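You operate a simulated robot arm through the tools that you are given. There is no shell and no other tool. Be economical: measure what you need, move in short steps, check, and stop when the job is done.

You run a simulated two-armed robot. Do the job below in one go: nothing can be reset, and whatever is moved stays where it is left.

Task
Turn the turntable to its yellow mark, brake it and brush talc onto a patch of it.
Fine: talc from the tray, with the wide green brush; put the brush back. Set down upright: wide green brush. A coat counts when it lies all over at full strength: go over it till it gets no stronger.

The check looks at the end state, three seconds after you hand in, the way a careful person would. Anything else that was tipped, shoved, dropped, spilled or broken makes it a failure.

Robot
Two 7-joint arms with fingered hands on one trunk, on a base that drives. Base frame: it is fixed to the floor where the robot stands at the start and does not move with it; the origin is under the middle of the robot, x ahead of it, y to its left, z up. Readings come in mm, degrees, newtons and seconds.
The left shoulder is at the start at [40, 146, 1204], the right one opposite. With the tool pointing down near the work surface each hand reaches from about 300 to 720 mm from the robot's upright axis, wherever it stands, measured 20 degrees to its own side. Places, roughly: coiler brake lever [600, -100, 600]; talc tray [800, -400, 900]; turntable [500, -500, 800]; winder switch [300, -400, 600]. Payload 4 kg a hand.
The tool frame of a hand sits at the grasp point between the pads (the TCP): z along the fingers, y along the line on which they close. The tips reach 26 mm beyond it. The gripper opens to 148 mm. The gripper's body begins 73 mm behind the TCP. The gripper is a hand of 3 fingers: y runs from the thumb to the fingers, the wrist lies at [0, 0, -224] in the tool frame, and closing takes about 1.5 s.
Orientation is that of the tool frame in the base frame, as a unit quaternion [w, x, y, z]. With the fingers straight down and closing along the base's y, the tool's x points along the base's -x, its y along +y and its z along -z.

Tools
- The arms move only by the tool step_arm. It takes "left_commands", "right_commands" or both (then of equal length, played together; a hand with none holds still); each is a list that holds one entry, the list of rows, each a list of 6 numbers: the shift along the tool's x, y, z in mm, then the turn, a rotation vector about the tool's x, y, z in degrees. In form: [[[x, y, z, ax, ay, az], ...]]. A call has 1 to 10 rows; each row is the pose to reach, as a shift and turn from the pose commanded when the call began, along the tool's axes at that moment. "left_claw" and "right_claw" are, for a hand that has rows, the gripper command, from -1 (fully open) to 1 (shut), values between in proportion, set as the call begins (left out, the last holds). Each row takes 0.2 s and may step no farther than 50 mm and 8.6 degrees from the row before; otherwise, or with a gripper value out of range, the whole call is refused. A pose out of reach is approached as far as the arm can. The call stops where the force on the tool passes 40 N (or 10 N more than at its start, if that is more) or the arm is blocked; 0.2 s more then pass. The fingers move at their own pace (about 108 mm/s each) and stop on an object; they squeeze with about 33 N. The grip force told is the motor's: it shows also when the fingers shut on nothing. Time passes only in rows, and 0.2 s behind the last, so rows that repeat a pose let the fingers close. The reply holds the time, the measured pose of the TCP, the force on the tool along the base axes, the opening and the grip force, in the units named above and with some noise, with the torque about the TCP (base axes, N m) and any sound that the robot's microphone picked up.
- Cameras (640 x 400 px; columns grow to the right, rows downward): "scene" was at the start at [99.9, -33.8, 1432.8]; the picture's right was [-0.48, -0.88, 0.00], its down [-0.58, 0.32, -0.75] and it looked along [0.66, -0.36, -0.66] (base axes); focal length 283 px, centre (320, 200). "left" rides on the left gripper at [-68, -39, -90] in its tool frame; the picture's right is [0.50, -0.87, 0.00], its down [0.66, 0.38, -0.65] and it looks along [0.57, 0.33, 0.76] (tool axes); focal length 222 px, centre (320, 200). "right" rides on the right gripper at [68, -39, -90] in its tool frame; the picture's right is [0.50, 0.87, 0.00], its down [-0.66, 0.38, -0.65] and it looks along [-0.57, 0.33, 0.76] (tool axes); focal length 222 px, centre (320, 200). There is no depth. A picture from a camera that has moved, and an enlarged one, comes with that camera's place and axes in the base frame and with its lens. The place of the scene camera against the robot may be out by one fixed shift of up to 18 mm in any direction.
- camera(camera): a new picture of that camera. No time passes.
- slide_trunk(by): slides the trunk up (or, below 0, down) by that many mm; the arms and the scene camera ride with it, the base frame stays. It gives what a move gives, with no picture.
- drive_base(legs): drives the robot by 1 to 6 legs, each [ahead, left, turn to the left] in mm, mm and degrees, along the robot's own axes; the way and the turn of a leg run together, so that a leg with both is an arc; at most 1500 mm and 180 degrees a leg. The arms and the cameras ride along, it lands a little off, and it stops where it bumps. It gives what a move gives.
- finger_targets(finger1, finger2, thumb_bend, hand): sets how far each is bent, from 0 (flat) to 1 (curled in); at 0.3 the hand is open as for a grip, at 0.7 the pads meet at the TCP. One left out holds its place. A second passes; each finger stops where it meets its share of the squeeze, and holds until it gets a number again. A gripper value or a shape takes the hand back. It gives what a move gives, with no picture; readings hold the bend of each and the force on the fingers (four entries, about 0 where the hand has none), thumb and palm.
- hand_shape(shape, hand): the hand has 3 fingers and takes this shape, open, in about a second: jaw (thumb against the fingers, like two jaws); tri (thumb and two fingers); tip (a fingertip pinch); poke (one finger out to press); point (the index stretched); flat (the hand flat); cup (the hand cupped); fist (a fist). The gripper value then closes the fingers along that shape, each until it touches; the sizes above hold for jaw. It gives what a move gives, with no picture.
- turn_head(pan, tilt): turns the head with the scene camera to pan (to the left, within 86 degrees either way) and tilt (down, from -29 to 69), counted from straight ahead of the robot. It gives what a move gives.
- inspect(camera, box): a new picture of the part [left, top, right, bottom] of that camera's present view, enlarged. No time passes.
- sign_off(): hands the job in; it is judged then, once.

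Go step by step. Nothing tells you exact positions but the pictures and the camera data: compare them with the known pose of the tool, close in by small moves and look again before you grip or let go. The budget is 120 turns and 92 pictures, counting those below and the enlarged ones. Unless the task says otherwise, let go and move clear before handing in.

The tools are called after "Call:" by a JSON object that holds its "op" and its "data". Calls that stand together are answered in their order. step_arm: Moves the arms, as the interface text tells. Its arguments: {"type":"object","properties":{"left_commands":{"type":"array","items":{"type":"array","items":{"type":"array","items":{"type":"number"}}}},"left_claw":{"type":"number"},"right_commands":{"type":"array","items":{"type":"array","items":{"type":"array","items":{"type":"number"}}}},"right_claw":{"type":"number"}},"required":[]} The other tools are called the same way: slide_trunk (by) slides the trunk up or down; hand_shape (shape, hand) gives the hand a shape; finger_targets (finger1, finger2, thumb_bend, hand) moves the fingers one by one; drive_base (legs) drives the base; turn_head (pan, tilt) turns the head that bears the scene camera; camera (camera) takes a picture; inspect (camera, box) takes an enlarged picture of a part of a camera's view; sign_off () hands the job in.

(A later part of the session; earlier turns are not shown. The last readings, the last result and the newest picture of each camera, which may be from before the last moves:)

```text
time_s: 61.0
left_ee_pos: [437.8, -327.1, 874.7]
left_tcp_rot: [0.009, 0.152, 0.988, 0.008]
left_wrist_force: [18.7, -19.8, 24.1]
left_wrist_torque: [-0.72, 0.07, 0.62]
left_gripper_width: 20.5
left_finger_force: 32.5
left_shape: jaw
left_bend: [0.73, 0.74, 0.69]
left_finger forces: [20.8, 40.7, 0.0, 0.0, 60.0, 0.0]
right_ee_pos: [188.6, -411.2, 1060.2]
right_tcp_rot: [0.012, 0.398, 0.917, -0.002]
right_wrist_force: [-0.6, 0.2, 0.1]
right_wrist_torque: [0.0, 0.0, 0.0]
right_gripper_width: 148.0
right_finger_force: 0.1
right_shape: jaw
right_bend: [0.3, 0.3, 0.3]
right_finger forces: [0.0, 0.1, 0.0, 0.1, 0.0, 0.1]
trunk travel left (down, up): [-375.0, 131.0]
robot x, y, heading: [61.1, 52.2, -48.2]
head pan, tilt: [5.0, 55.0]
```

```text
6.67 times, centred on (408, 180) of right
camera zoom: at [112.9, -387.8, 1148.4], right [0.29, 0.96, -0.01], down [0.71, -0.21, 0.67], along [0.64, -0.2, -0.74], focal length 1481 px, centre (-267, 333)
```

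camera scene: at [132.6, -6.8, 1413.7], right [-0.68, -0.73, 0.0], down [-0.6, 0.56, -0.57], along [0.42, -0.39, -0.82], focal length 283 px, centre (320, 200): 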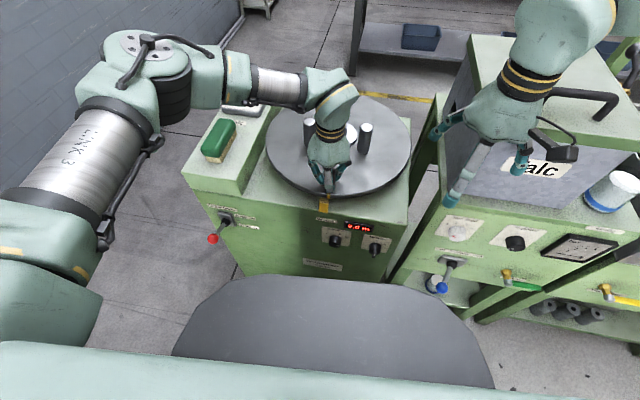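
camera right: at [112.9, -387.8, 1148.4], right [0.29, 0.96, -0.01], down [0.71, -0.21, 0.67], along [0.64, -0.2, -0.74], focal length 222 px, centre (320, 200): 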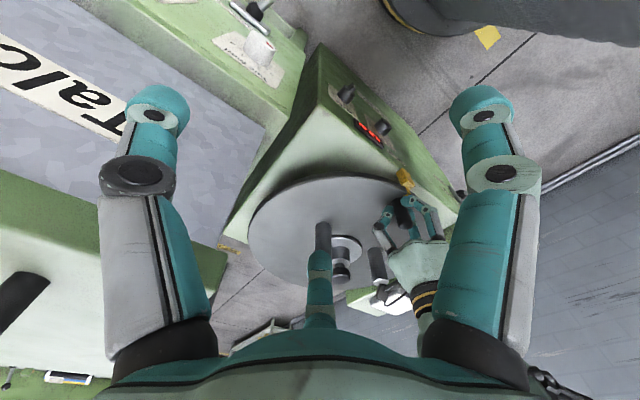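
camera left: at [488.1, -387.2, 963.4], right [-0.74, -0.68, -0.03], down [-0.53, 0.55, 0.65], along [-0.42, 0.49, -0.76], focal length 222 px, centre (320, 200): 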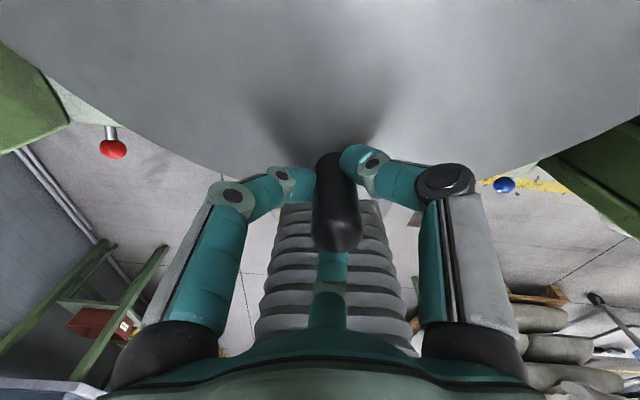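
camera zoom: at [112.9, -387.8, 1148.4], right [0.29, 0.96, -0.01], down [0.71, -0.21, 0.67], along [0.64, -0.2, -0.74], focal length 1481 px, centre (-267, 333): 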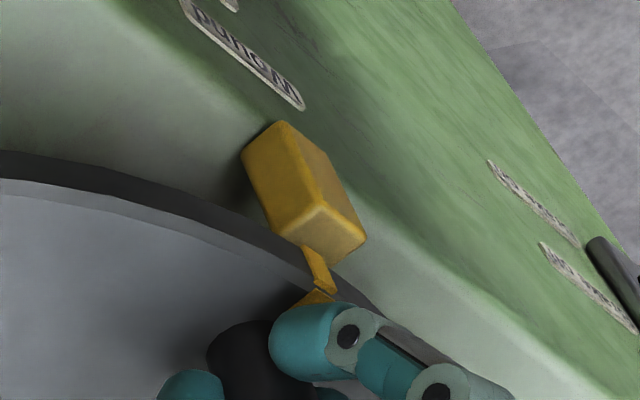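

Both views show the mark slightly past the block, so I will turn back by about 2.3°.

Call:
{"op": "step_arm", "data": {"left_commands": [[[-2, 3, 0, 0, 0, 0], [-4.5, 5.8, 0, 0, 0, 0], [-4.5, 5.8, 0, 0, 0, 0]]]}}

Call:
{"op": "inspect", "data": {"camera": "scene", "box": [280, 160, 376, 220]}}

Call:
{"op": "inspect", "data": {"camera": "right", "box": [360, 150, 456, 210]}}

```text
time_s: 61.8
left_ee_pos: [442.4, -324.2, 873.4]
left_tcp_rot: [0.009, 0.154, 0.988, 0.009]
left_wrist_force: [14.5, -20.6, 22.0]
left_wrist_torque: [-0.73, 0.06, 0.44]
left_gripper_width: 21.1
left_finger_force: 32.5
left_shape: jaw
left_bend: [0.73, 0.74, 0.69]
left_finger forces: [21.0, 38.8, 0.0, 0.0, 57.2, 0.0]
right_ee_pos: [189.3, -411.4, 1059.7]
right_tcp_rot: [0.012, 0.399, 0.917, -0.002]
right_wrist_force: [0.0, 0.0, 0.0]
right_wrist_torque: [0.01, -0.02, 0.01]
right_gripper_width: 148.1
right_finger_force: 0.0
right_shape: jaw
right_bend: [0.3, 0.3, 0.3]
right_finger forces: [0.1, 0.0, 0.0, 0.1, 0.1, 0.0]
trunk travel left (down, up): [-375.0, 131.0]
robot x, y, heading: [61.7, 52.4, -48.3]
head pan, tilt: [5.0, 55.0]
```

```text
6.67 times, centred on (328, 190) of scene
camera zoom: at [132.1, -6.6, 1413.7], right [-0.69, -0.73, 0.0], down [-0.6, 0.56, -0.57], along [0.42, -0.39, -0.82], focal length 1886 px, centre (267, 267)
```

zoom: 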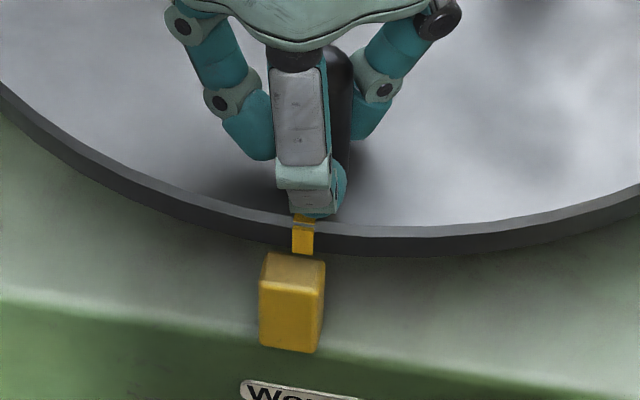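

```text
6.67 times, centred on (408, 180) of right
camera zoom: at [112.2, -387.6, 1148.4], right [0.29, 0.96, -0.01], down [0.71, -0.21, 0.67], along [0.64, -0.2, -0.74], focal length 1481 px, centre (-267, 333)
```

zoom: 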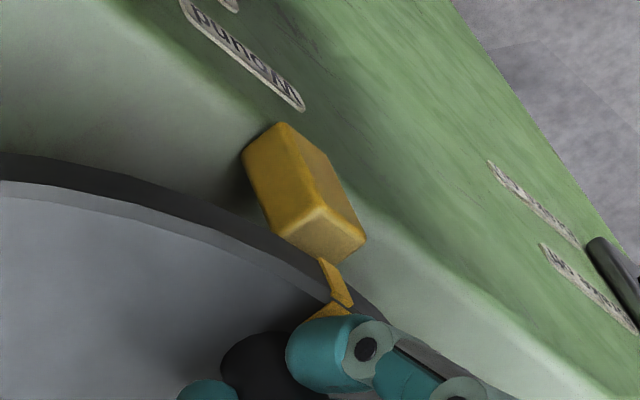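

The mark now lines up with the block and there is no turning force. I will let go of the handle and rise.

Call:
{"op": "step_arm", "data": {"left_commands": [[[0, 0, 0, 0, 0, 0], [0, 0, 0, 0, 0, 0], [0, 0, 0, 0, 0, 0], [0, 0, 0, 0, 0, 0], [0, 0, 0, 0, 0, 0], [0, 0, 0, 0, 0, 0], [0, 0, -40, 0, 0, 0], [0, 0, -80, 0, 0, 0], [0, 0, -120, 0, 0, 0]]], "left_claw": -1}}

Call:
{"op": "inspect", "data": {"camera": "scene", "box": [184, 100, 424, 250]}}

```text
time_s: 63.8
left_ee_pos: [437.8, -320.6, 993.7]
left_tcp_rot: [0.006, 0.153, 0.988, 0.012]
left_wrist_force: [0.4, 0.4, 0.0]
left_wrist_torque: [-0.01, -0.02, 0.02]
left_gripper_width: 147.6
left_finger_force: 0.0
left_shape: jaw
left_bend: [0.3, 0.3, 0.3]
left_finger forces: [0.1, 0.1, 0.0, 0.1, 0.0, 0.1]
right_ee_pos: [187.9, -409.3, 1061.3]
right_tcp_rot: [0.014, 0.398, 0.917, -0.003]
right_wrist_force: [-0.4, 0.2, 0.3]
right_wrist_torque: [0.01, -0.03, 0.02]
right_gripper_width: 148.0
right_finger_force: 0.0
right_shape: jaw
right_bend: [0.3, 0.3, 0.3]
right_finger forces: [0.1, 0.0, 0.0, 0.0, 0.0, 0.1]
trunk travel left (down, up): [-375.0, 131.0]
robot x, y, heading: [61.9, 51.1, -47.9]
head pan, tilt: [5.0, 55.0]
```

```text
2.67 times, centred on (304, 175) of scene
camera zoom: at [130.8, -4.7, 1413.8], right [-0.69, -0.73, 0.0], down [-0.6, 0.56, -0.57], along [0.42, -0.39, -0.82], focal length 754 px, centre (363, 267)
```

zoom: 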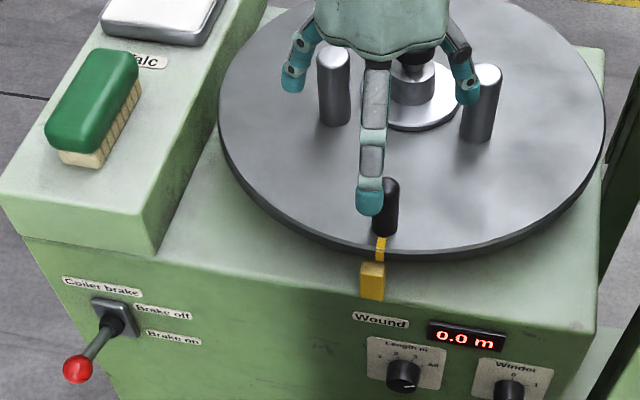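

The mark lines up and the disc stays put. Next I will take the left hand over to the lever to push it down to "Brake on".

Call:
{"op": "step_arm", "data": {"left_commands": [[[-8, 41, 0, 0, 0, 3.8], [-17, 82, 0, 0, 0, 7.5], [-25, 122, 0, 0, 0, 11.3], [-33, 163, 0, 0, 0, 15], [-42, 204, 0, 0, 0, 18.8], [-50, 245, 0, 0, 0, 22.5], [-58, 285, 0, 0, 0, 26.3], [-66, 326, 0, 0, 0, 30]]]}}

Call:
{"op": "step_arm", "data": {"left_commands": [[[0, 0, 30, 0, -3, 0], [0, 0, 65, 0, -6, 0], [0, 0, 105, 0, -9, 0], [0, 0, 145, 0, -12, 0], [0, 0, 185, 0, -15, 0], [0, 0, 220, 0, -18, 0]]], "left_claw": 1}}

Call:
{"op": "camera", "data": {"camera": "left"}}

```text
time_s: 65.6
left_ee_pos: [598.8, -30.2, 1000.2]
left_tcp_rot: [0.003, 0.404, 0.914, 0.014]
left_wrist_force: [0.0, 0.3, 0.4]
left_wrist_torque: [0.02, 0.0, 0.02]
left_gripper_width: 147.9
left_finger_force: 0.1
left_shape: jaw
left_bend: [0.3, 0.3, 0.3]
left_finger forces: [0.1, 0.0, 0.1, 0.0, 0.0, 0.1]
right_ee_pos: [187.9, -407.5, 1061.4]
right_tcp_rot: [0.013, 0.398, 0.918, -0.003]
right_wrist_force: [-0.2, -0.6, -0.6]
right_wrist_torque: [-0.01, 0.01, -0.02]
right_gripper_width: 147.9
right_finger_force: 0.0
right_shape: jaw
right_bend: [0.3, 0.3, 0.3]
right_finger forces: [0.0, 0.0, 0.0, 0.0, 0.0, 0.1]
trunk travel left (down, up): [-375.0, 131.0]
robot x, y, heading: [63.7, 51.3, -48.3]
head pan, tilt: [5.0, 55.0]
```

```text
time_s: 67.0
left_ee_pos: [603.1, -26.8, 781.3]
left_tcp_rot: [0.146, 0.401, 0.903, -0.051]
left_wrist_force: [0.6, 0.5, -0.1]
left_wrist_torque: [0.01, 0.02, -0.01]
left_gripper_width: 0.1
left_finger_force: 33.6
left_shape: jaw
left_bend: [0.7, 0.7, 0.7]
left_finger forces: [0.0, 0.0, 0.0, 0.0, 0.0, 0.0]
right_ee_pos: [189.0, -408.7, 1060.7]
right_tcp_rot: [0.014, 0.398, 0.917, -0.002]
right_wrist_force: [0.0, -0.1, 0.1]
right_wrist_torque: [0.0, -0.04, 0.01]
right_gripper_width: 148.2
right_finger_force: 0.0
right_shape: jaw
right_bend: [0.3, 0.3, 0.3]
right_finger forces: [0.1, 0.0, 0.0, 0.1, 0.1, 0.0]
trunk travel left (down, up): [-375.0, 131.0]
robot x, y, heading: [61.8, 55.8, -48.0]
head pan, tilt: [5.0, 55.0]
```

```text
36 pictures are left
camera left: at [597.2, -83.4, 885.6], right [-0.96, -0.23, -0.18], down [-0.28, 0.86, 0.43], along [0.05, 0.46, -0.88], focal length 222 px, centre (320, 200)
```

left: 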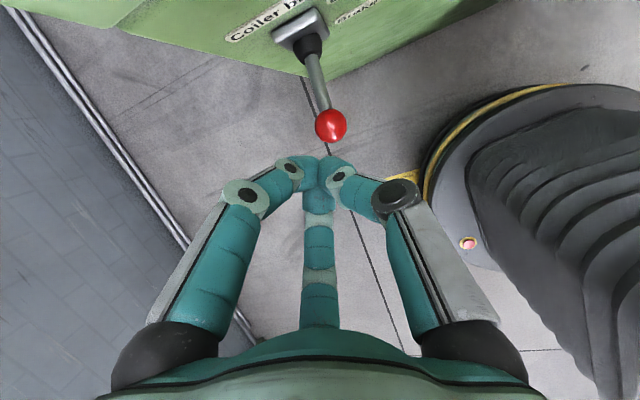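

The knob is at about (617,-50,672), just inward of the closed fingertips. I will move over it and push down along its arc.

Call:
{"op": "step_arm", "data": {"left_commands": [[[-1, -4, 30, 0, 0, 0], [-1.5, -7.3, 59.5, 0, 0, 0]]]}}

Call:
{"op": "camera", "data": {"camera": "left"}}

```text
time_s: 67.6
left_ee_pos: [613.5, -44.8, 724.9]
left_tcp_rot: [0.146, 0.4, 0.904, -0.05]
left_wrist_force: [-0.4, 0.0, -1.0]
left_wrist_torque: [0.0, -0.04, 0.0]
left_gripper_width: 0.0
left_finger_force: 33.4
left_shape: jaw
left_bend: [0.7, 0.7, 0.7]
left_finger forces: [0.0, 0.0, 0.0, 0.0, 0.0, 0.0]
right_ee_pos: [188.4, -409.9, 1061.1]
right_tcp_rot: [0.013, 0.398, 0.917, -0.001]
right_wrist_force: [0.2, -0.7, 0.5]
right_wrist_torque: [0.02, -0.04, 0.0]
right_gripper_width: 148.0
right_finger_force: 0.1
right_shape: jaw
right_bend: [0.3, 0.3, 0.3]
right_finger forces: [0.0, 0.1, 0.0, 0.0, 0.0, 0.0]
trunk travel left (down, up): [-375.0, 131.0]
robot x, y, heading: [56.6, 52.1, -48.5]
head pan, tilt: [5.0, 55.0]
```

```text
35 pictures are left
camera left: at [607.3, -100.8, 828.4], right [-0.96, -0.23, -0.18], down [-0.28, 0.85, 0.43], along [0.05, 0.46, -0.88], focal length 222 px, centre (320, 200)
```

left: 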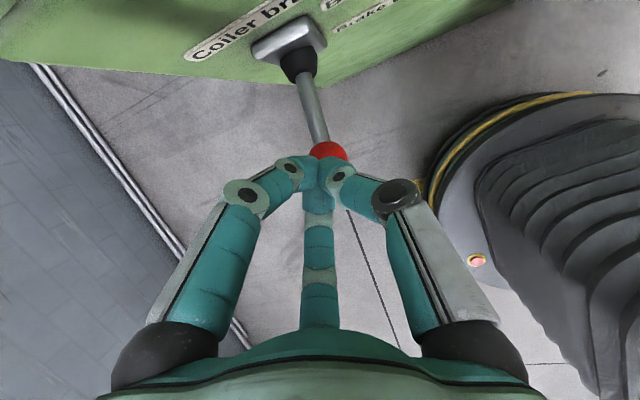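

The fingertips are over the knob. I will push it down.

Call:
{"op": "step_arm", "data": {"left_commands": [[[0, -4, 15, 0, 0, 0], [4, -4, 30, 0, 0, 0], [8, -4, 45, 0, 0, 0], [12, -4, 60, 0, 0, 0], [16, -4, 75, 0, 0, 0]]]}}

Call:
{"op": "camera", "data": {"camera": "left"}}

Call:
{"op": "inspect", "data": {"camera": "scene", "box": [184, 170, 344, 270]}}

```text
time_s: 68.8
left_ee_pos: [614.8, -51.1, 647.4]
left_tcp_rot: [0.146, 0.401, 0.903, -0.05]
left_wrist_force: [-0.2, -0.2, 0.4]
left_wrist_torque: [0.02, 0.02, -0.03]
left_gripper_width: 0.0
left_finger_force: 33.0
left_shape: jaw
left_bend: [0.7, 0.7, 0.7]
left_finger forces: [0.0, 0.0, 0.1, 0.0, 0.0, 0.0]
right_ee_pos: [188.6, -409.2, 1061.4]
right_tcp_rot: [0.013, 0.398, 0.917, -0.002]
right_wrist_force: [-0.2, -0.2, -0.5]
right_wrist_torque: [0.0, -0.01, 0.01]
right_gripper_width: 147.8
right_finger_force: 0.0
right_shape: jaw
right_bend: [0.3, 0.3, 0.3]
right_finger forces: [0.0, 0.1, 0.0, 0.0, 0.0, 0.0]
trunk travel left (down, up): [-375.0, 131.0]
robot x, y, heading: [58.6, 54.0, -48.1]
head pan, tilt: [5.0, 55.0]
```

```text
34 pictures are left
camera left: at [609.9, -108.0, 751.9], right [-0.96, -0.23, -0.18], down [-0.28, 0.86, 0.43], along [0.05, 0.47, -0.88], focal length 222 px, centre (320, 200)
```

left: 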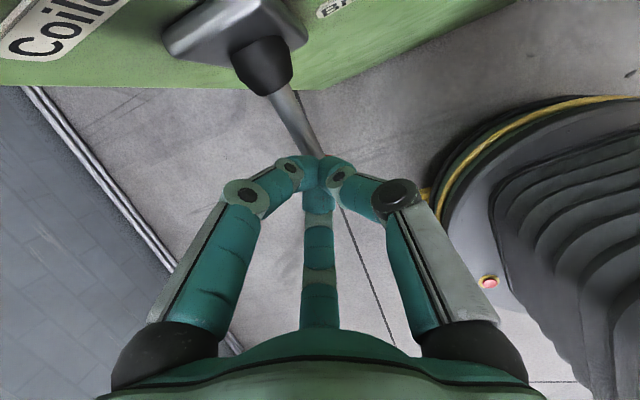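

```text
4.00 times, centred on (264, 220) of scene
camera zoom: at [131.6, -4.9, 1413.7], right [-0.69, -0.73, 0.0], down [-0.6, 0.56, -0.57], along [0.42, -0.39, -0.82], focal length 1132 px, centre (544, 120)
```

zoom: 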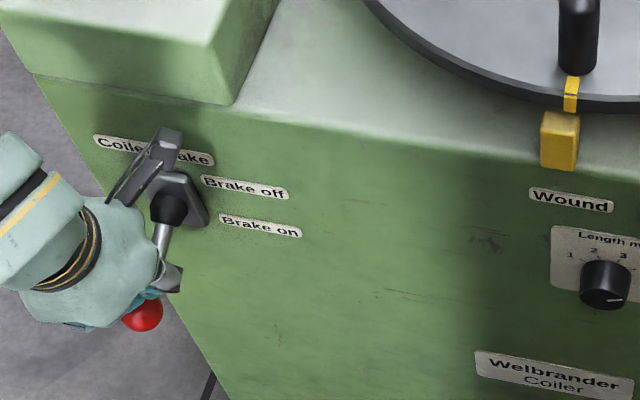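

The lever is down and the hand feels no residual load. I will push a few millimetres more to be sure of the stop, then withdraw.

Call:
{"op": "step_arm", "data": {"left_commands": [[[2, 0, 5, 0, 0, 0], [3, 0, 10, 0, 0, 0]]]}}

Call:
{"op": "step_arm", "data": {"left_commands": [[[0, 0, -45, 0, 0, 0], [0, 0, -90, 0, 0, 0], [0, 0, -135, 0, 0, 0], [0, 0, -180, 0, 0, 0], [0, 0, -225, 0, 0, 0]]]}}

Call:
{"op": "camera", "data": {"camera": "left"}}

```text
time_s: 69.4
left_ee_pos: [616.2, -53.3, 639.6]
left_tcp_rot: [0.149, 0.401, 0.903, -0.051]
left_wrist_force: [-0.9, -1.9, 9.7]
left_wrist_torque: [0.02, -0.03, 0.02]
left_gripper_width: 0.0
left_finger_force: 33.0
left_shape: jaw
left_bend: [0.7, 0.7, 0.7]
left_finger forces: [0.1, 0.1, 0.1, 0.1, 0.0, 0.0]
right_ee_pos: [187.5, -409.4, 1061.7]
right_tcp_rot: [0.013, 0.398, 0.917, -0.001]
right_wrist_force: [-0.2, 0.2, -0.4]
right_wrist_torque: [-0.01, -0.01, 0.05]
right_gripper_width: 147.9
right_finger_force: 0.0
right_shape: jaw
right_bend: [0.3, 0.3, 0.3]
right_finger forces: [0.0, 0.0, 0.0, 0.0, 0.1, 0.1]
trunk travel left (down, up): [-375.0, 131.0]
robot x, y, heading: [59.0, 54.2, -48.1]
head pan, tilt: [5.0, 55.0]
```

```text
time_s: 70.6
left_ee_pos: [562.1, -2.5, 853.0]
left_tcp_rot: [0.146, 0.401, 0.903, -0.049]
left_wrist_force: [0.2, -0.8, 0.6]
left_wrist_torque: [0.01, -0.01, 0.02]
left_gripper_width: 0.0
left_finger_force: 33.3
left_shape: jaw
left_bend: [0.7, 0.7, 0.7]
left_finger forces: [0.0, 0.0, 0.0, 0.0, 0.1, 0.1]
right_ee_pos: [186.5, -408.1, 1061.5]
right_tcp_rot: [0.013, 0.397, 0.918, -0.002]
right_wrist_force: [-0.1, 0.6, -0.8]
right_wrist_torque: [0.01, -0.04, -0.01]
right_gripper_width: 147.9
right_finger_force: 0.0
right_shape: jaw
right_bend: [0.3, 0.3, 0.3]
right_finger forces: [0.2, 0.1, 0.0, 0.0, 0.0, 0.1]
trunk travel left (down, up): [-375.0, 131.0]
robot x, y, heading: [61.4, 55.3, -48.1]
head pan, tilt: [5.0, 55.0]
```

```text
32 pictures are left
camera left: at [556.7, -59.0, 957.6], right [-0.96, -0.23, -0.18], down [-0.28, 0.86, 0.43], along [0.05, 0.47, -0.88], focal length 222 px, centre (320, 200)
```

left: 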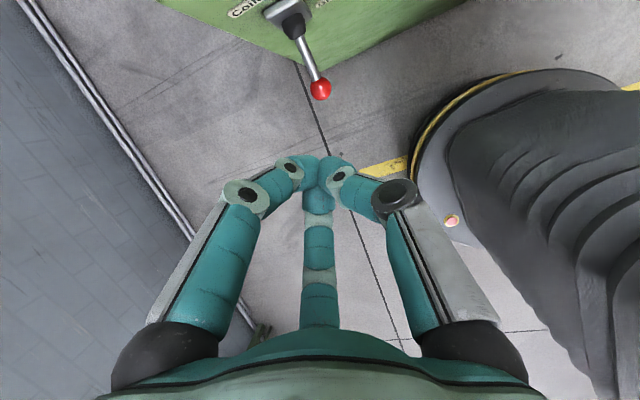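

The brake is back on against its stop with the disc on the mark. I will raise both hands and then drive in, turned to the right, so the left arm reaches brush, tray and disc from one place.

Call:
{"op": "step_arm", "data": {"left_commands": [[[-11, 1, -38, 0, 4, 0], [-22, 1.6, -77, 0, 8, 0], [-33, 2.4, -115, 0, 12, 0], [-50, 3, -160, 0, 17, 0]]], "right_commands": [[[0, 0, -40, 0, 0, 0], [0, 0, -80, 0, 0, 0], [0, 0, -110, 0, 0, 0], [0, 0, -130, 0, 0, 0]]], "left_claw": -1}}

Call:
{"op": "drive_base", "data": {"legs": [[0, 0, -26], [173, 95, 0]]}}

Call:
{"op": "turn_head", "data": {"pan": 25, "tilt": 50}}

Call:
{"op": "camera", "data": {"camera": "scene"}}

Call:
{"op": "camera", "data": {"camera": "left"}}

```text
time_s: 71.6
left_ee_pos: [562.4, -3.6, 1019.9]
left_tcp_rot: [0.01, 0.404, 0.914, 0.01]
left_wrist_force: [-0.4, -0.2, -0.1]
left_wrist_torque: [-0.01, -0.02, 0.02]
left_gripper_width: 147.6
left_finger_force: 0.0
left_shape: jaw
left_bend: [0.3, 0.3, 0.3]
left_finger forces: [0.0, 0.1, 0.0, 0.0, 0.0, 0.0]
right_ee_pos: [184.2, -408.7, 1189.4]
right_tcp_rot: [0.014, 0.398, 0.917, -0.002]
right_wrist_force: [-0.1, 0.3, -0.3]
right_wrist_torque: [0.04, -0.01, 0.02]
right_gripper_width: 147.9
right_finger_force: 0.1
right_shape: jaw
right_bend: [0.3, 0.3, 0.3]
right_finger forces: [0.1, 0.0, 0.0, 0.1, 0.1, 0.0]
trunk travel left (down, up): [-375.0, 131.0]
robot x, y, heading: [61.4, 52.2, -47.9]
head pan, tilt: [5.0, 55.0]
```

```text
time_s: 74.5
left_ee_pos: [623.1, -360.8, 1020.5]
left_tcp_rot: [0.014, 0.6, 0.8, 0.007]
left_wrist_force: [-0.2, 1.1, 0.9]
left_wrist_torque: [-0.02, -0.03, 0.0]
left_gripper_width: 148.1
left_finger_force: 0.1
left_shape: jaw
left_bend: [0.3, 0.3, 0.3]
left_finger forces: [0.1, 0.0, 0.1, 0.0, 0.1, 0.1]
right_ee_pos: [104.2, -555.1, 1190.7]
right_tcp_rot: [0.014, 0.596, 0.803, -0.005]
right_wrist_force: [-0.6, 0.4, -0.1]
right_wrist_torque: [-0.01, 0.02, 0.01]
right_gripper_width: 147.8
right_finger_force: 0.0
right_shape: jaw
right_bend: [0.3, 0.3, 0.3]
right_finger forces: [0.0, 0.0, 0.1, 0.0, 0.0, 0.1]
trunk travel left (down, up): [-375.0, 131.0]
robot x, y, heading: [196.1, -88.8, -74.3]
head pan, tilt: [5.0, 55.0]
```

```text
time_s: 75.4
left_ee_pos: [624.9, -360.7, 1019.1]
left_tcp_rot: [0.013, 0.6, 0.8, 0.007]
left_wrist_force: [0.0, 0.1, -0.3]
left_wrist_torque: [0.0, 0.02, -0.02]
left_gripper_width: 148.1
left_finger_force: 0.1
left_shape: jaw
left_bend: [0.3, 0.3, 0.3]
left_finger forces: [0.0, 0.1, 0.1, 0.0, 0.0, 0.0]
right_ee_pos: [107.6, -557.9, 1189.8]
right_tcp_rot: [0.012, 0.595, 0.803, -0.005]
right_wrist_force: [-0.3, -0.1, 0.1]
right_wrist_torque: [-0.03, 0.0, 0.0]
right_gripper_width: 147.9
right_finger_force: 0.1
right_shape: jaw
right_bend: [0.3, 0.3, 0.3]
right_finger forces: [0.0, 0.0, 0.0, 0.0, 0.1, 0.0]
trunk travel left (down, up): [-375.0, 131.0]
robot x, y, heading: [193.3, -87.6, -74.3]
head pan, tilt: [25.0, 50.0]
```

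```text
31 pictures are left
camera scene: at [258.0, -159.5, 1420.2], right [-0.76, -0.65, 0.0], down [-0.5, 0.58, -0.64], along [0.42, -0.49, -0.77], focal length 283 px, centre (320, 200)
```

scene: 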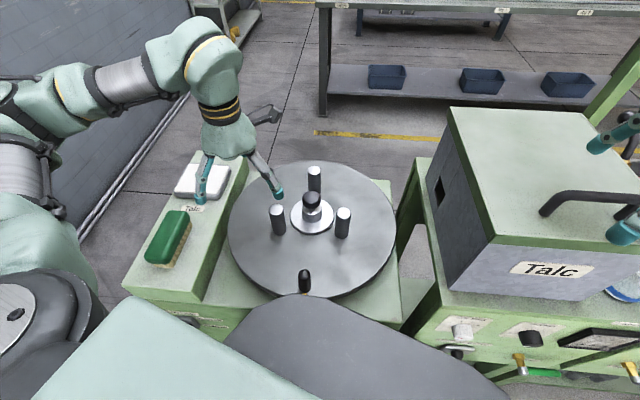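

```text
30 pictures are left
camera left: at [603.5, -438.1, 1108.5], right [-0.97, 0.24, -0.03], down [0.16, 0.74, 0.66], along [0.18, 0.63, -0.75], focal length 222 px, centre (320, 200)
```

left: 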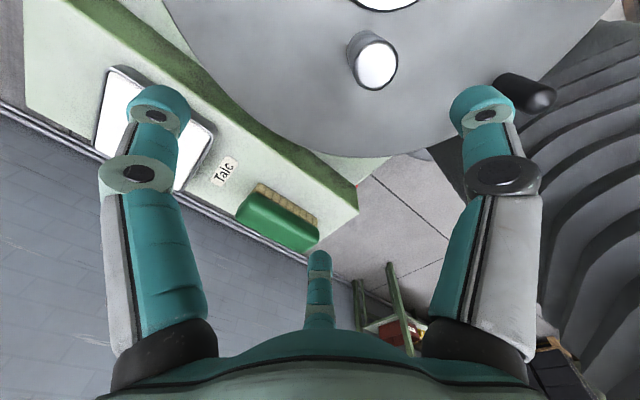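

I mis-set the second leg, so the robot stands rather close to the machine, though nothing was touched. I will correct to the intended place, which moves it away from the face.

Call:
{"op": "drive_base", "data": {"legs": [[-87, 86, 0]]}}

Call:
{"op": "camera", "data": {"camera": "left"}}

Call:
{"op": "camera", "data": {"camera": "scene"}}

```text
time_s: 76.6
left_ee_pos: [682.7, -254.4, 1019.5]
left_tcp_rot: [0.013, 0.599, 0.8, 0.008]
left_wrist_force: [-0.2, -0.3, -0.7]
left_wrist_torque: [0.03, -0.01, -0.01]
left_gripper_width: 147.9
left_finger_force: 0.0
left_shape: jaw
left_bend: [0.3, 0.3, 0.3]
left_finger forces: [0.0, 0.0, 0.1, 0.1, 0.1, 0.1]
right_ee_pos: [164.8, -450.5, 1189.9]
right_tcp_rot: [0.012, 0.595, 0.803, -0.004]
right_wrist_force: [0.2, -0.7, 0.2]
right_wrist_torque: [0.0, 0.04, -0.01]
right_gripper_width: 147.9
right_finger_force: 0.0
right_shape: jaw
right_bend: [0.3, 0.3, 0.3]
right_finger forces: [0.0, 0.0, 0.1, 0.0, 0.0, 0.0]
trunk travel left (down, up): [-375.0, 131.0]
robot x, y, heading: [253.5, 18.5, -74.2]
head pan, tilt: [25.0, 50.0]
```

```text
29 pictures are left
camera left: at [661.8, -329.8, 1108.7], right [-0.97, 0.24, -0.03], down [0.16, 0.74, 0.66], along [0.18, 0.63, -0.75], focal length 222 px, centre (320, 200)
```

left: 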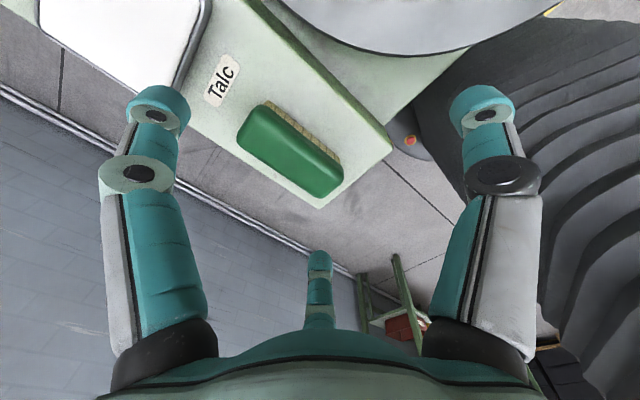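

```text
28 pictures are left
camera scene: at [315.6, -52.1, 1420.2], right [-0.76, -0.65, 0.0], down [-0.5, 0.58, -0.64], along [0.42, -0.49, -0.77], focal length 283 px, centre (320, 200)
```

scene: 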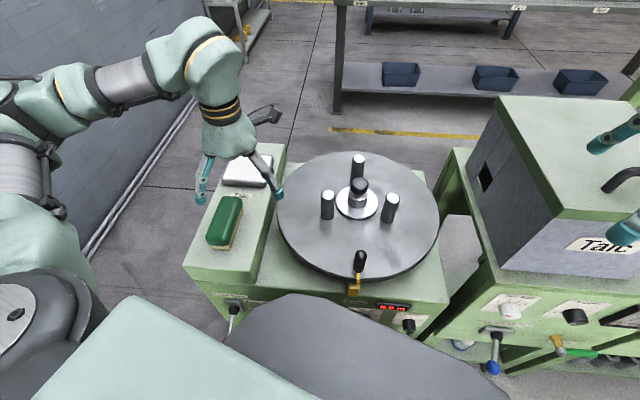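

The robot is in place: brush centre at about (732,-208), 122 mm long along the ledge, about 52 wide, top z≈870. I will bring the left hand above it, squared to close across its width.

Call:
{"op": "step_arm", "data": {"left_commands": [[[8, 15, 22, 0.4, 0.15, -5], [15, 30, 45, 0.8, 0.3, -10], [23, 45, 68, 1.2, 0.45, -15], [30.6, 60.4, 90, 1.6, 0.6, -20]]]}}

Call:
{"op": "camera", "data": {"camera": "left"}}

```text
time_s: 77.6
left_ee_pos: [735.6, -204.3, 931.0]
left_tcp_rot: [0.001, 0.451, 0.893, -0.005]
left_wrist_force: [0.2, 1.4, -0.1]
left_wrist_torque: [0.02, -0.01, -0.02]
left_gripper_width: 148.0
left_finger_force: 0.1
left_shape: jaw
left_bend: [0.3, 0.3, 0.3]
left_finger forces: [0.0, 0.0, 0.0, 0.0, 0.0, 0.0]
right_ee_pos: [166.5, -448.6, 1190.0]
right_tcp_rot: [0.012, 0.595, 0.804, -0.006]
right_wrist_force: [-0.1, 0.1, -0.6]
right_wrist_torque: [0.02, 0.0, -0.05]
right_gripper_width: 147.7
right_finger_force: 0.0
right_shape: jaw
right_bend: [0.3, 0.3, 0.3]
right_finger forces: [0.0, 0.0, 0.1, 0.1, 0.0, 0.1]
trunk travel left (down, up): [-375.0, 131.0]
robot x, y, heading: [252.5, 20.0, -74.3]
head pan, tilt: [25.0, 50.0]
```

```text
27 pictures are left
camera left: at [744.6, -283.4, 1021.7], right [-0.99, -0.11, 0.0], down [-0.08, 0.76, 0.65], along [-0.07, 0.64, -0.76], focal length 222 px, centre (320, 200)
```

left: 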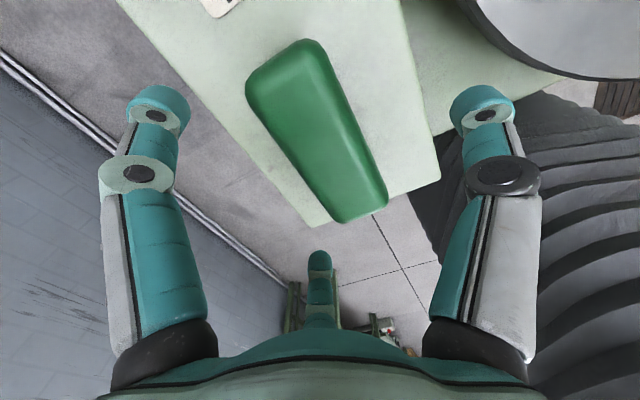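

The brush lies squarely under the hand with its centre line about 6 mm toward the disc. I will shift and lower to grip height.

Call:
{"op": "step_arm", "data": {"left_commands": [[[0, -6, 20, 0, 0, 0], [0, -6, 40, 0, 0, 0], [0, -6, 55, 0, 0, 0], [0, -6, 61, 0, 0, 0]]]}}

Call:
{"op": "camera", "data": {"camera": "left"}}

Call:
{"op": "inspect", "data": {"camera": "scene", "box": [160, 140, 320, 280]}}

```text
time_s: 78.6
left_ee_pos: [728.6, -210.2, 870.1]
left_tcp_rot: [0.0, 0.452, 0.892, -0.004]
left_wrist_force: [-0.9, -0.3, 0.4]
left_wrist_torque: [0.02, -0.01, -0.02]
left_gripper_width: 147.8
left_finger_force: 0.0
left_shape: jaw
left_bend: [0.3, 0.3, 0.3]
left_finger forces: [0.0, 0.0, 0.0, 0.0, 0.2, 0.0]
right_ee_pos: [165.4, -450.0, 1190.2]
right_tcp_rot: [0.013, 0.595, 0.804, -0.004]
right_wrist_force: [0.2, -0.5, -0.1]
right_wrist_torque: [0.01, -0.01, 0.0]
right_gripper_width: 147.7
right_finger_force: 0.1
right_shape: jaw
right_bend: [0.3, 0.3, 0.3]
right_finger forces: [0.1, 0.0, 0.1, 0.0, 0.1, 0.1]
trunk travel left (down, up): [-375.0, 131.0]
robot x, y, heading: [256.3, 17.3, -74.2]
head pan, tilt: [25.0, 50.0]
```

```text
26 pictures are left
camera left: at [738.2, -288.2, 959.6], right [-0.99, -0.11, 0.0], down [-0.08, 0.76, 0.65], along [-0.07, 0.64, -0.76], focal length 222 px, centre (320, 200)
```

left: 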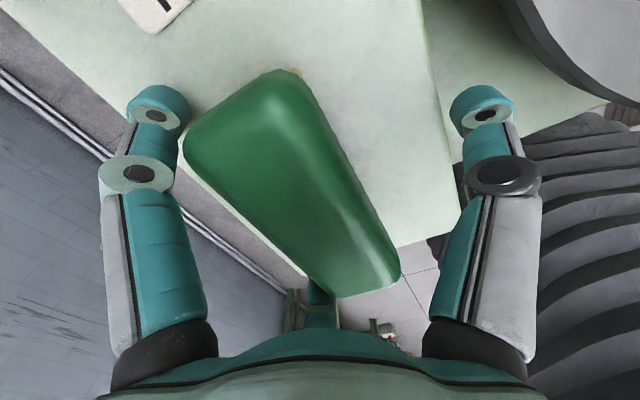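

```text
2.86 times, centred on (240, 210) of scene
camera zoom: at [316.6, -50.5, 1420.2], right [-0.76, -0.65, 0.0], down [-0.5, 0.58, -0.64], along [0.42, -0.49, -0.77], focal length 808 px, centre (549, 171)
```

zoom: 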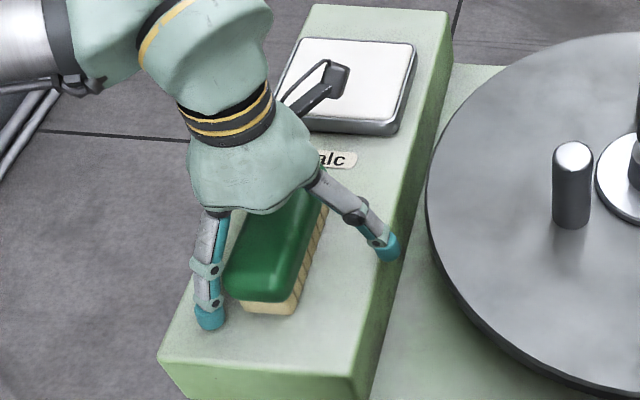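

The digits straddle the brush clear of the ledge. I will close on it.

Call:
{"op": "step_arm", "data": {"left_commands": [[[0, 0, 0, 0, 0, 0], [0, 0, 0, 0, 0, 0], [0, 0, 0, 0, 0, 0], [0, 0, 0, 0, 0, 0], [0, 0, 0, 0, 0, 0], [0, 0, 0, 0, 0, 0], [0, 0, 0, 0, 0, 0]]], "left_claw": 1}}

Call:
{"op": "camera", "data": {"camera": "left"}}

```text
time_s: 80.2
left_ee_pos: [730.4, -210.0, 869.7]
left_tcp_rot: [0.001, 0.451, 0.893, -0.003]
left_wrist_force: [-0.5, -0.4, -0.9]
left_wrist_torque: [-0.02, -0.02, 0.0]
left_gripper_width: 42.0
left_finger_force: 33.0
left_shape: jaw
left_bend: [0.79, 0.79, 0.73]
left_finger forces: [23.4, 23.3, 0.0, 0.0, 36.8, 0.0]
right_ee_pos: [166.2, -448.7, 1189.8]
right_tcp_rot: [0.012, 0.594, 0.804, -0.004]
right_wrist_force: [1.0, -0.2, 0.2]
right_wrist_torque: [0.01, 0.0, -0.01]
right_gripper_width: 148.1
right_finger_force: 0.1
right_shape: jaw
right_bend: [0.3, 0.3, 0.3]
right_finger forces: [0.0, 0.0, 0.1, 0.0, 0.0, 0.1]
trunk travel left (down, up): [-375.0, 131.0]
robot x, y, heading: [253.2, 22.8, -74.6]
head pan, tilt: [25.0, 50.0]
```

```text
24 pictures are left
camera left: at [738.2, -288.3, 959.8], right [-0.99, -0.11, 0.0], down [-0.08, 0.76, 0.65], along [-0.07, 0.64, -0.76], focal length 222 px, centre (320, 200)
```

left: 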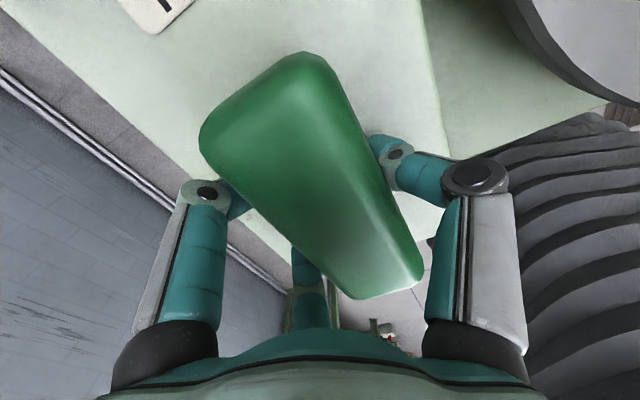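

The brush is gripped. I will lift it 60 mm and carry it along the ledge to above the talc tray.

Call:
{"op": "step_arm", "data": {"left_commands": [[[0, 0, -30, 0, 0, 0], [0, 0, -60, 0, 0, 0], [-41, 0, -60, 0, 0, 0], [-82, 0, -60, 0, 0, 0], [-123, 0, -60, 0, 0, 0], [-164, 0, -60, 0, 0, 0], [-200, 0, -60, 0, 0, 0]]]}}

Call:
{"op": "camera", "data": {"camera": "left"}}

Call:
{"op": "inspect", "data": {"camera": "scene", "box": [170, 110, 330, 210]}}

```text
time_s: 81.8
left_ee_pos: [849.8, -373.3, 929.3]
left_tcp_rot: [0.001, 0.452, 0.892, -0.003]
left_wrist_force: [-0.1, 0.7, -1.4]
left_wrist_torque: [-0.04, -0.02, -0.01]
left_gripper_width: 41.5
left_finger_force: 32.8
left_shape: jaw
left_bend: [0.79, 0.79, 0.73]
left_finger forces: [23.3, 23.3, 0.0, 0.1, 37.0, 0.0]
right_ee_pos: [167.0, -450.4, 1188.9]
right_tcp_rot: [0.011, 0.594, 0.804, -0.005]
right_wrist_force: [-0.6, -0.2, 0.9]
right_wrist_torque: [0.03, 0.01, -0.03]
right_gripper_width: 148.0
right_finger_force: 0.0
right_shape: jaw
right_bend: [0.3, 0.3, 0.3]
right_finger forces: [0.1, 0.1, 0.1, 0.0, 0.0, 0.0]
trunk travel left (down, up): [-375.0, 131.0]
robot x, y, heading: [253.3, 21.5, -74.2]
head pan, tilt: [25.0, 50.0]
```

```text
23 pictures are left
camera left: at [858.3, -450.2, 1018.9], right [-0.99, -0.11, 0.0], down [-0.08, 0.76, 0.65], along [-0.07, 0.65, -0.76], focal length 222 px, centre (320, 200)
```

left: 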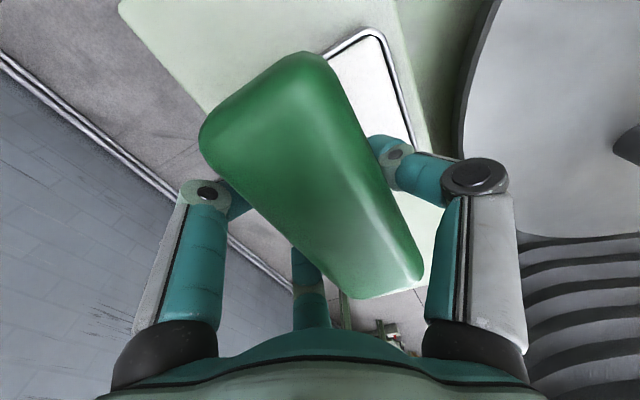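

```text
4.00 times, centred on (250, 160) of scene
camera zoom: at [316.7, -52.0, 1420.1], right [-0.76, -0.65, 0.0], down [-0.5, 0.58, -0.64], along [0.42, -0.49, -0.77], focal length 1132 px, centre (600, 360)
```

zoom: 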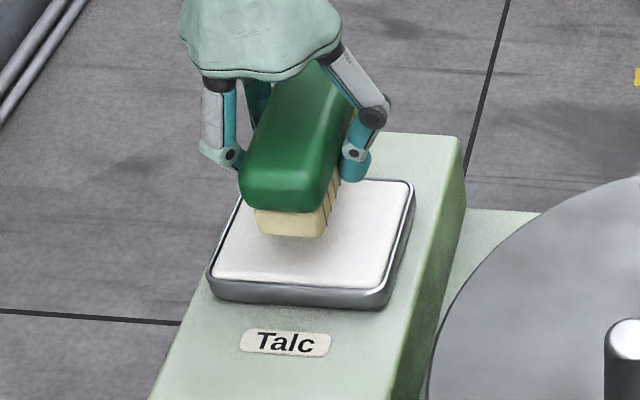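

The brush is over the talc. I will lower it to about the contact height and watch the force.

Call:
{"op": "step_arm", "data": {"left_commands": [[[0, 0, 15, 0, 0, 0], [0, 0, 28, 0, 0, 0], [0, 0, 36, 0, 0, 0], [0, 0, 40, 0, 0, 0]]]}}

Call:
{"op": "inspect", "data": {"camera": "scene", "box": [170, 110, 330, 210]}}

```text
time_s: 82.8
left_ee_pos: [846.9, -370.7, 891.4]
left_tcp_rot: [0.003, 0.451, 0.892, -0.004]
left_wrist_force: [1.6, -0.5, 5.1]
left_wrist_torque: [-0.08, 0.15, 0.01]
left_gripper_width: 41.2
left_finger_force: 32.6
left_shape: jaw
left_bend: [0.79, 0.79, 0.73]
left_finger forces: [23.7, 23.9, 0.1, 0.0, 38.9, 0.0]
right_ee_pos: [165.9, -449.2, 1190.6]
right_tcp_rot: [0.013, 0.595, 0.804, -0.005]
right_wrist_force: [-0.4, 0.6, 0.2]
right_wrist_torque: [0.02, 0.01, 0.01]
right_gripper_width: 147.9
right_finger_force: 0.1
right_shape: jaw
right_bend: [0.3, 0.3, 0.3]
right_finger forces: [0.0, 0.0, 0.1, 0.0, 0.0, 0.0]
trunk travel left (down, up): [-375.0, 131.0]
robot x, y, heading: [250.7, 17.5, -74.5]
head pan, tilt: [25.0, 50.0]
```

```text
4.00 times, centred on (250, 160) of scene
camera zoom: at [315.9, -49.9, 1420.4], right [-0.76, -0.65, 0.0], down [-0.5, 0.58, -0.64], along [0.42, -0.49, -0.77], focal length 1132 px, centre (600, 360)
```

zoom: 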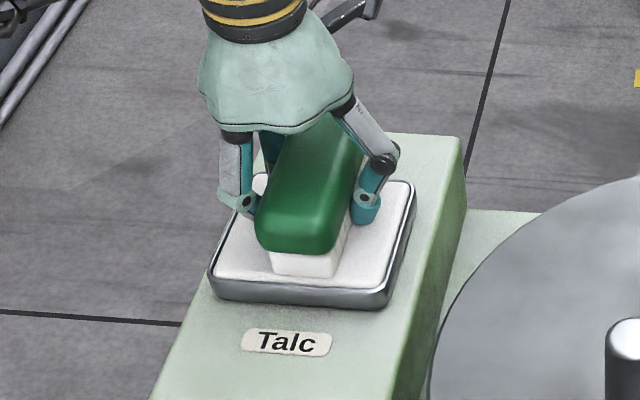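

The bristles are white with talc and the contact is light. I will lift and carry the brush over the clear left part of the disc.

Call:
{"op": "step_arm", "data": {"left_commands": [[[0, 0, -28, 0, 0, 0], [0, 0, -55, 0, 0, 0], [24, -40, -55, 0, 0, 0], [47, -80, -55, 0, 0, 0], [71, -120, -55, 0, 0, 0], [95, -161, -55, 0, 0, 0]]]}}

Call:
{"op": "step_arm", "data": {"left_commands": [[[0, 0, 25, 0, 0, 0], [0, 0, 50, 0, 0, 0], [0, 0, 62, 0, 0, 0]]]}}

Call:
{"op": "camera", "data": {"camera": "scene"}}

```text
time_s: 84.2
left_ee_pos: [658.8, -391.1, 946.2]
left_tcp_rot: [0.002, 0.451, 0.892, -0.003]
left_wrist_force: [-0.4, -0.1, -0.5]
left_wrist_torque: [0.01, -0.02, -0.01]
left_gripper_width: 41.5
left_finger_force: 33.2
left_shape: jaw
left_bend: [0.79, 0.79, 0.73]
left_finger forces: [23.7, 23.7, 0.1, 0.0, 37.2, 0.1]
right_ee_pos: [165.1, -450.4, 1189.1]
right_tcp_rot: [0.012, 0.594, 0.804, -0.004]
right_wrist_force: [-0.2, -0.1, -0.6]
right_wrist_torque: [0.06, 0.0, -0.04]
right_gripper_width: 148.1
right_finger_force: 0.0
right_shape: jaw
right_bend: [0.3, 0.3, 0.3]
right_finger forces: [0.1, 0.0, 0.0, 0.0, 0.0, 0.1]
trunk travel left (down, up): [-375.0, 131.0]
robot x, y, heading: [255.9, 20.4, -74.2]
head pan, tilt: [25.0, 50.0]
```

```text
time_s: 85.0
left_ee_pos: [661.3, -391.0, 882.9]
left_tcp_rot: [0.002, 0.452, 0.892, -0.004]
left_wrist_force: [-0.3, -0.3, -1.1]
left_wrist_torque: [0.03, -0.02, -0.01]
left_gripper_width: 41.3
left_finger_force: 33.0
left_shape: jaw
left_bend: [0.79, 0.79, 0.73]
left_finger forces: [23.7, 23.7, 0.0, 0.0, 37.1, 0.1]
right_ee_pos: [166.5, -448.9, 1190.4]
right_tcp_rot: [0.013, 0.595, 0.803, -0.005]
right_wrist_force: [0.6, 0.1, 0.7]
right_wrist_torque: [0.02, -0.01, -0.01]
right_gripper_width: 147.7
right_finger_force: 0.0
right_shape: jaw
right_bend: [0.3, 0.3, 0.3]
right_finger forces: [0.0, 0.0, 0.0, 0.0, 0.1, 0.1]
trunk travel left (down, up): [-375.0, 131.0]
robot x, y, heading: [257.1, 18.2, -74.5]
head pan, tilt: [25.0, 50.0]
```

```text
20 pictures are left
camera scene: at [316.9, -50.4, 1420.2], right [-0.76, -0.65, 0.0], down [-0.5, 0.58, -0.64], along [0.42, -0.49, -0.77], focal length 283 px, centre (320, 200)
```

scene: 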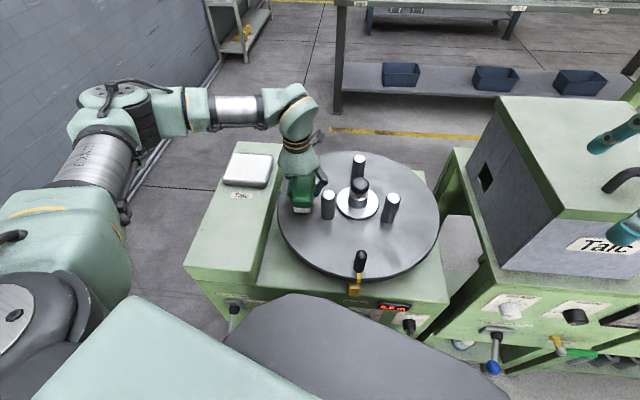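

The brush is a few millimetres over the disc. I will lower until it touches.

Call:
{"op": "step_arm", "data": {"left_commands": [[[0, 0, 4, 0, 0, 0], [0, 0, 7, 0, 0, 0], [0, 0, 10, 0, 0, 0]]]}}

Call:
{"op": "inspect", "data": {"camera": "scene", "box": [260, 140, 420, 240]}}

```text
time_s: 85.8
left_ee_pos: [661.4, -391.5, 872.2]
left_tcp_rot: [0.001, 0.451, 0.893, -0.003]
left_wrist_force: [0.7, 0.0, -0.9]
left_wrist_torque: [-0.01, 0.01, -0.01]
left_gripper_width: 41.3
left_finger_force: 32.9
left_shape: jaw
left_bend: [0.79, 0.79, 0.73]
left_finger forces: [23.6, 23.7, 0.0, 0.0, 37.1, 0.1]
right_ee_pos: [165.4, -449.1, 1189.8]
right_tcp_rot: [0.012, 0.595, 0.804, -0.005]
right_wrist_force: [-0.1, -0.6, 0.4]
right_wrist_torque: [0.0, -0.03, 0.02]
right_gripper_width: 147.8
right_finger_force: 0.1
right_shape: jaw
right_bend: [0.3, 0.3, 0.3]
right_finger forces: [0.0, 0.0, 0.1, 0.1, 0.0, 0.0]
trunk travel left (down, up): [-375.0, 131.0]
robot x, y, heading: [255.8, 22.0, -74.2]
head pan, tilt: [25.0, 50.0]
```

```text
4.00 times, centred on (340, 190) of scene
camera zoom: at [316.6, -50.8, 1420.2], right [-0.76, -0.65, 0.0], down [-0.5, 0.58, -0.64], along [0.42, -0.49, -0.77], focal length 1132 px, centre (240, 240)
```

zoom: 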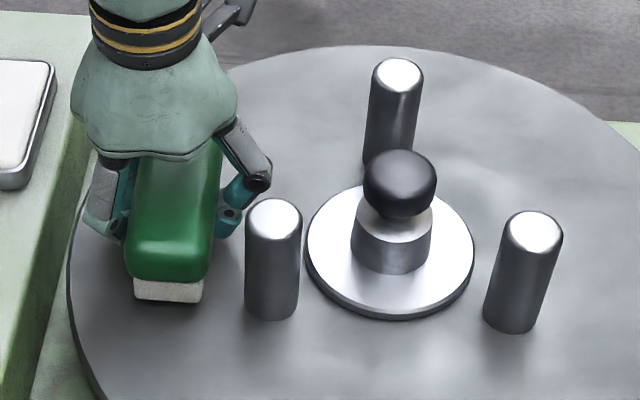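

No contact yet, so I will go down in smaller steps.

Call:
{"op": "step_arm", "data": {"left_commands": [[[0, 0, 3, 0, 0, 0], [0, 0, 6, 0, 0, 0]]]}}

```text
time_s: 86.4
left_ee_pos: [663.1, -391.3, 868.0]
left_tcp_rot: [0.001, 0.452, 0.892, -0.003]
left_wrist_force: [0.3, -0.1, -2.7]
left_wrist_torque: [0.06, -0.05, 0.0]
left_gripper_width: 41.5
left_finger_force: 32.9
left_shape: jaw
left_bend: [0.79, 0.79, 0.73]
left_finger forces: [23.7, 23.7, 0.1, 0.0, 37.2, 0.0]
right_ee_pos: [165.7, -450.3, 1190.9]
right_tcp_rot: [0.013, 0.595, 0.804, -0.005]
right_wrist_force: [-0.6, -0.2, -0.7]
right_wrist_torque: [-0.03, -0.02, 0.01]
right_gripper_width: 147.9
right_finger_force: 0.0
right_shape: jaw
right_bend: [0.3, 0.3, 0.3]
right_finger forces: [0.1, 0.0, 0.0, 0.0, 0.0, 0.1]
trunk travel left (down, up): [-375.0, 131.0]
robot x, y, heading: [252.0, 21.5, -74.6]
head pan, tilt: [25.0, 50.0]
```

Call:
{"op": "step_arm", "data": {"left_commands": [[[0, 0, 2, 0, 0, 0], [0, 0, 4, 0, 0, 0]]]}}

```text
time_s: 87.0
left_ee_pos: [661.6, -390.6, 865.5]
left_tcp_rot: [0.003, 0.451, 0.892, -0.005]
left_wrist_force: [2.0, -1.7, 8.9]
left_wrist_torque: [-0.13, 0.27, 0.03]
left_gripper_width: 41.2
left_finger_force: 32.5
left_shape: jaw
left_bend: [0.79, 0.79, 0.73]
left_finger forces: [24.2, 24.4, 0.1, 0.0, 45.4, 0.1]
right_ee_pos: [165.1, -449.4, 1190.5]
right_tcp_rot: [0.013, 0.595, 0.804, -0.005]
right_wrist_force: [-0.4, -0.1, -0.1]
right_wrist_torque: [0.01, 0.0, -0.04]
right_gripper_width: 147.9
right_finger_force: 0.1
right_shape: jaw
right_bend: [0.3, 0.3, 0.3]
right_finger forces: [0.0, 0.0, 0.0, 0.0, 0.0, 0.0]
trunk travel left (down, up): [-375.0, 131.0]
robot x, y, heading: [256.3, 18.9, -74.1]
head pan, tilt: [25.0, 50.0]
```

The brush is on the disc with about 10 N. I will stroke it along 45 mm and back.

Call:
{"op": "step_arm", "data": {"left_commands": [[[-9, 0, 0, 0, 0, 0], [-18, 0, 0, 0, 0, 0], [-27, 0, 0, 0, 0, 0], [-36, 0, 0, 0, 0, 0], [-45, 0, 0, 0, 0, 0], [-36, 0, 0, 0, 0, 0], [-27, 0, 0, 0, 0, 0], [-18, 0, 0, 0, 0, 0], [-9, 0, 0, 0, 0, 0], [0, 0, 0, 0, 0, 0]]]}}

Call:
{"op": "inspect", "data": {"camera": "scene", "box": [260, 140, 420, 240]}}

```text
time_s: 89.2
left_ee_pos: [662.4, -391.1, 865.1]
left_tcp_rot: [0.003, 0.452, 0.892, -0.004]
left_wrist_force: [4.0, -5.1, 19.1]
left_wrist_torque: [-0.47, 0.42, 0.18]
left_gripper_width: 41.6
left_finger_force: 32.6
left_shape: jaw
left_bend: [0.79, 0.79, 0.73]
left_finger forces: [25.3, 25.3, 0.1, 0.1, 56.7, 0.0]
right_ee_pos: [163.8, -448.9, 1190.4]
right_tcp_rot: [0.012, 0.595, 0.804, -0.005]
right_wrist_force: [-0.2, -0.2, 0.4]
right_wrist_torque: [-0.01, -0.03, -0.01]
right_gripper_width: 147.7
right_finger_force: 0.0
right_shape: jaw
right_bend: [0.3, 0.3, 0.3]
right_finger forces: [0.1, 0.0, 0.0, 0.0, 0.1, 0.0]
trunk travel left (down, up): [-375.0, 131.0]
robot x, y, heading: [259.4, 20.4, -74.2]
head pan, tilt: [25.0, 50.0]
```

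```text
4.00 times, centred on (340, 190) of scene
camera zoom: at [315.4, -49.2, 1420.4], right [-0.76, -0.65, 0.0], down [-0.5, 0.58, -0.64], along [0.42, -0.49, -0.77], focal length 1132 px, centre (240, 240)
```

zoom: 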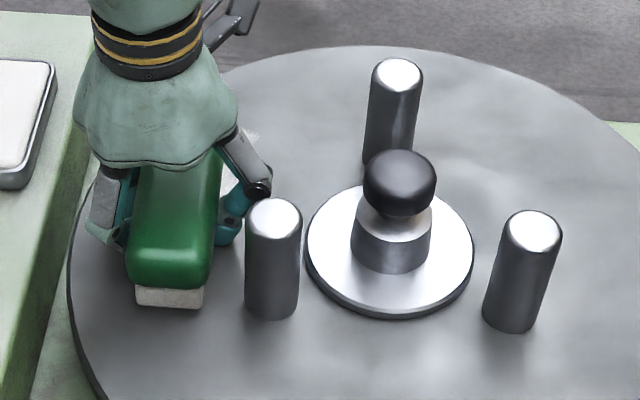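

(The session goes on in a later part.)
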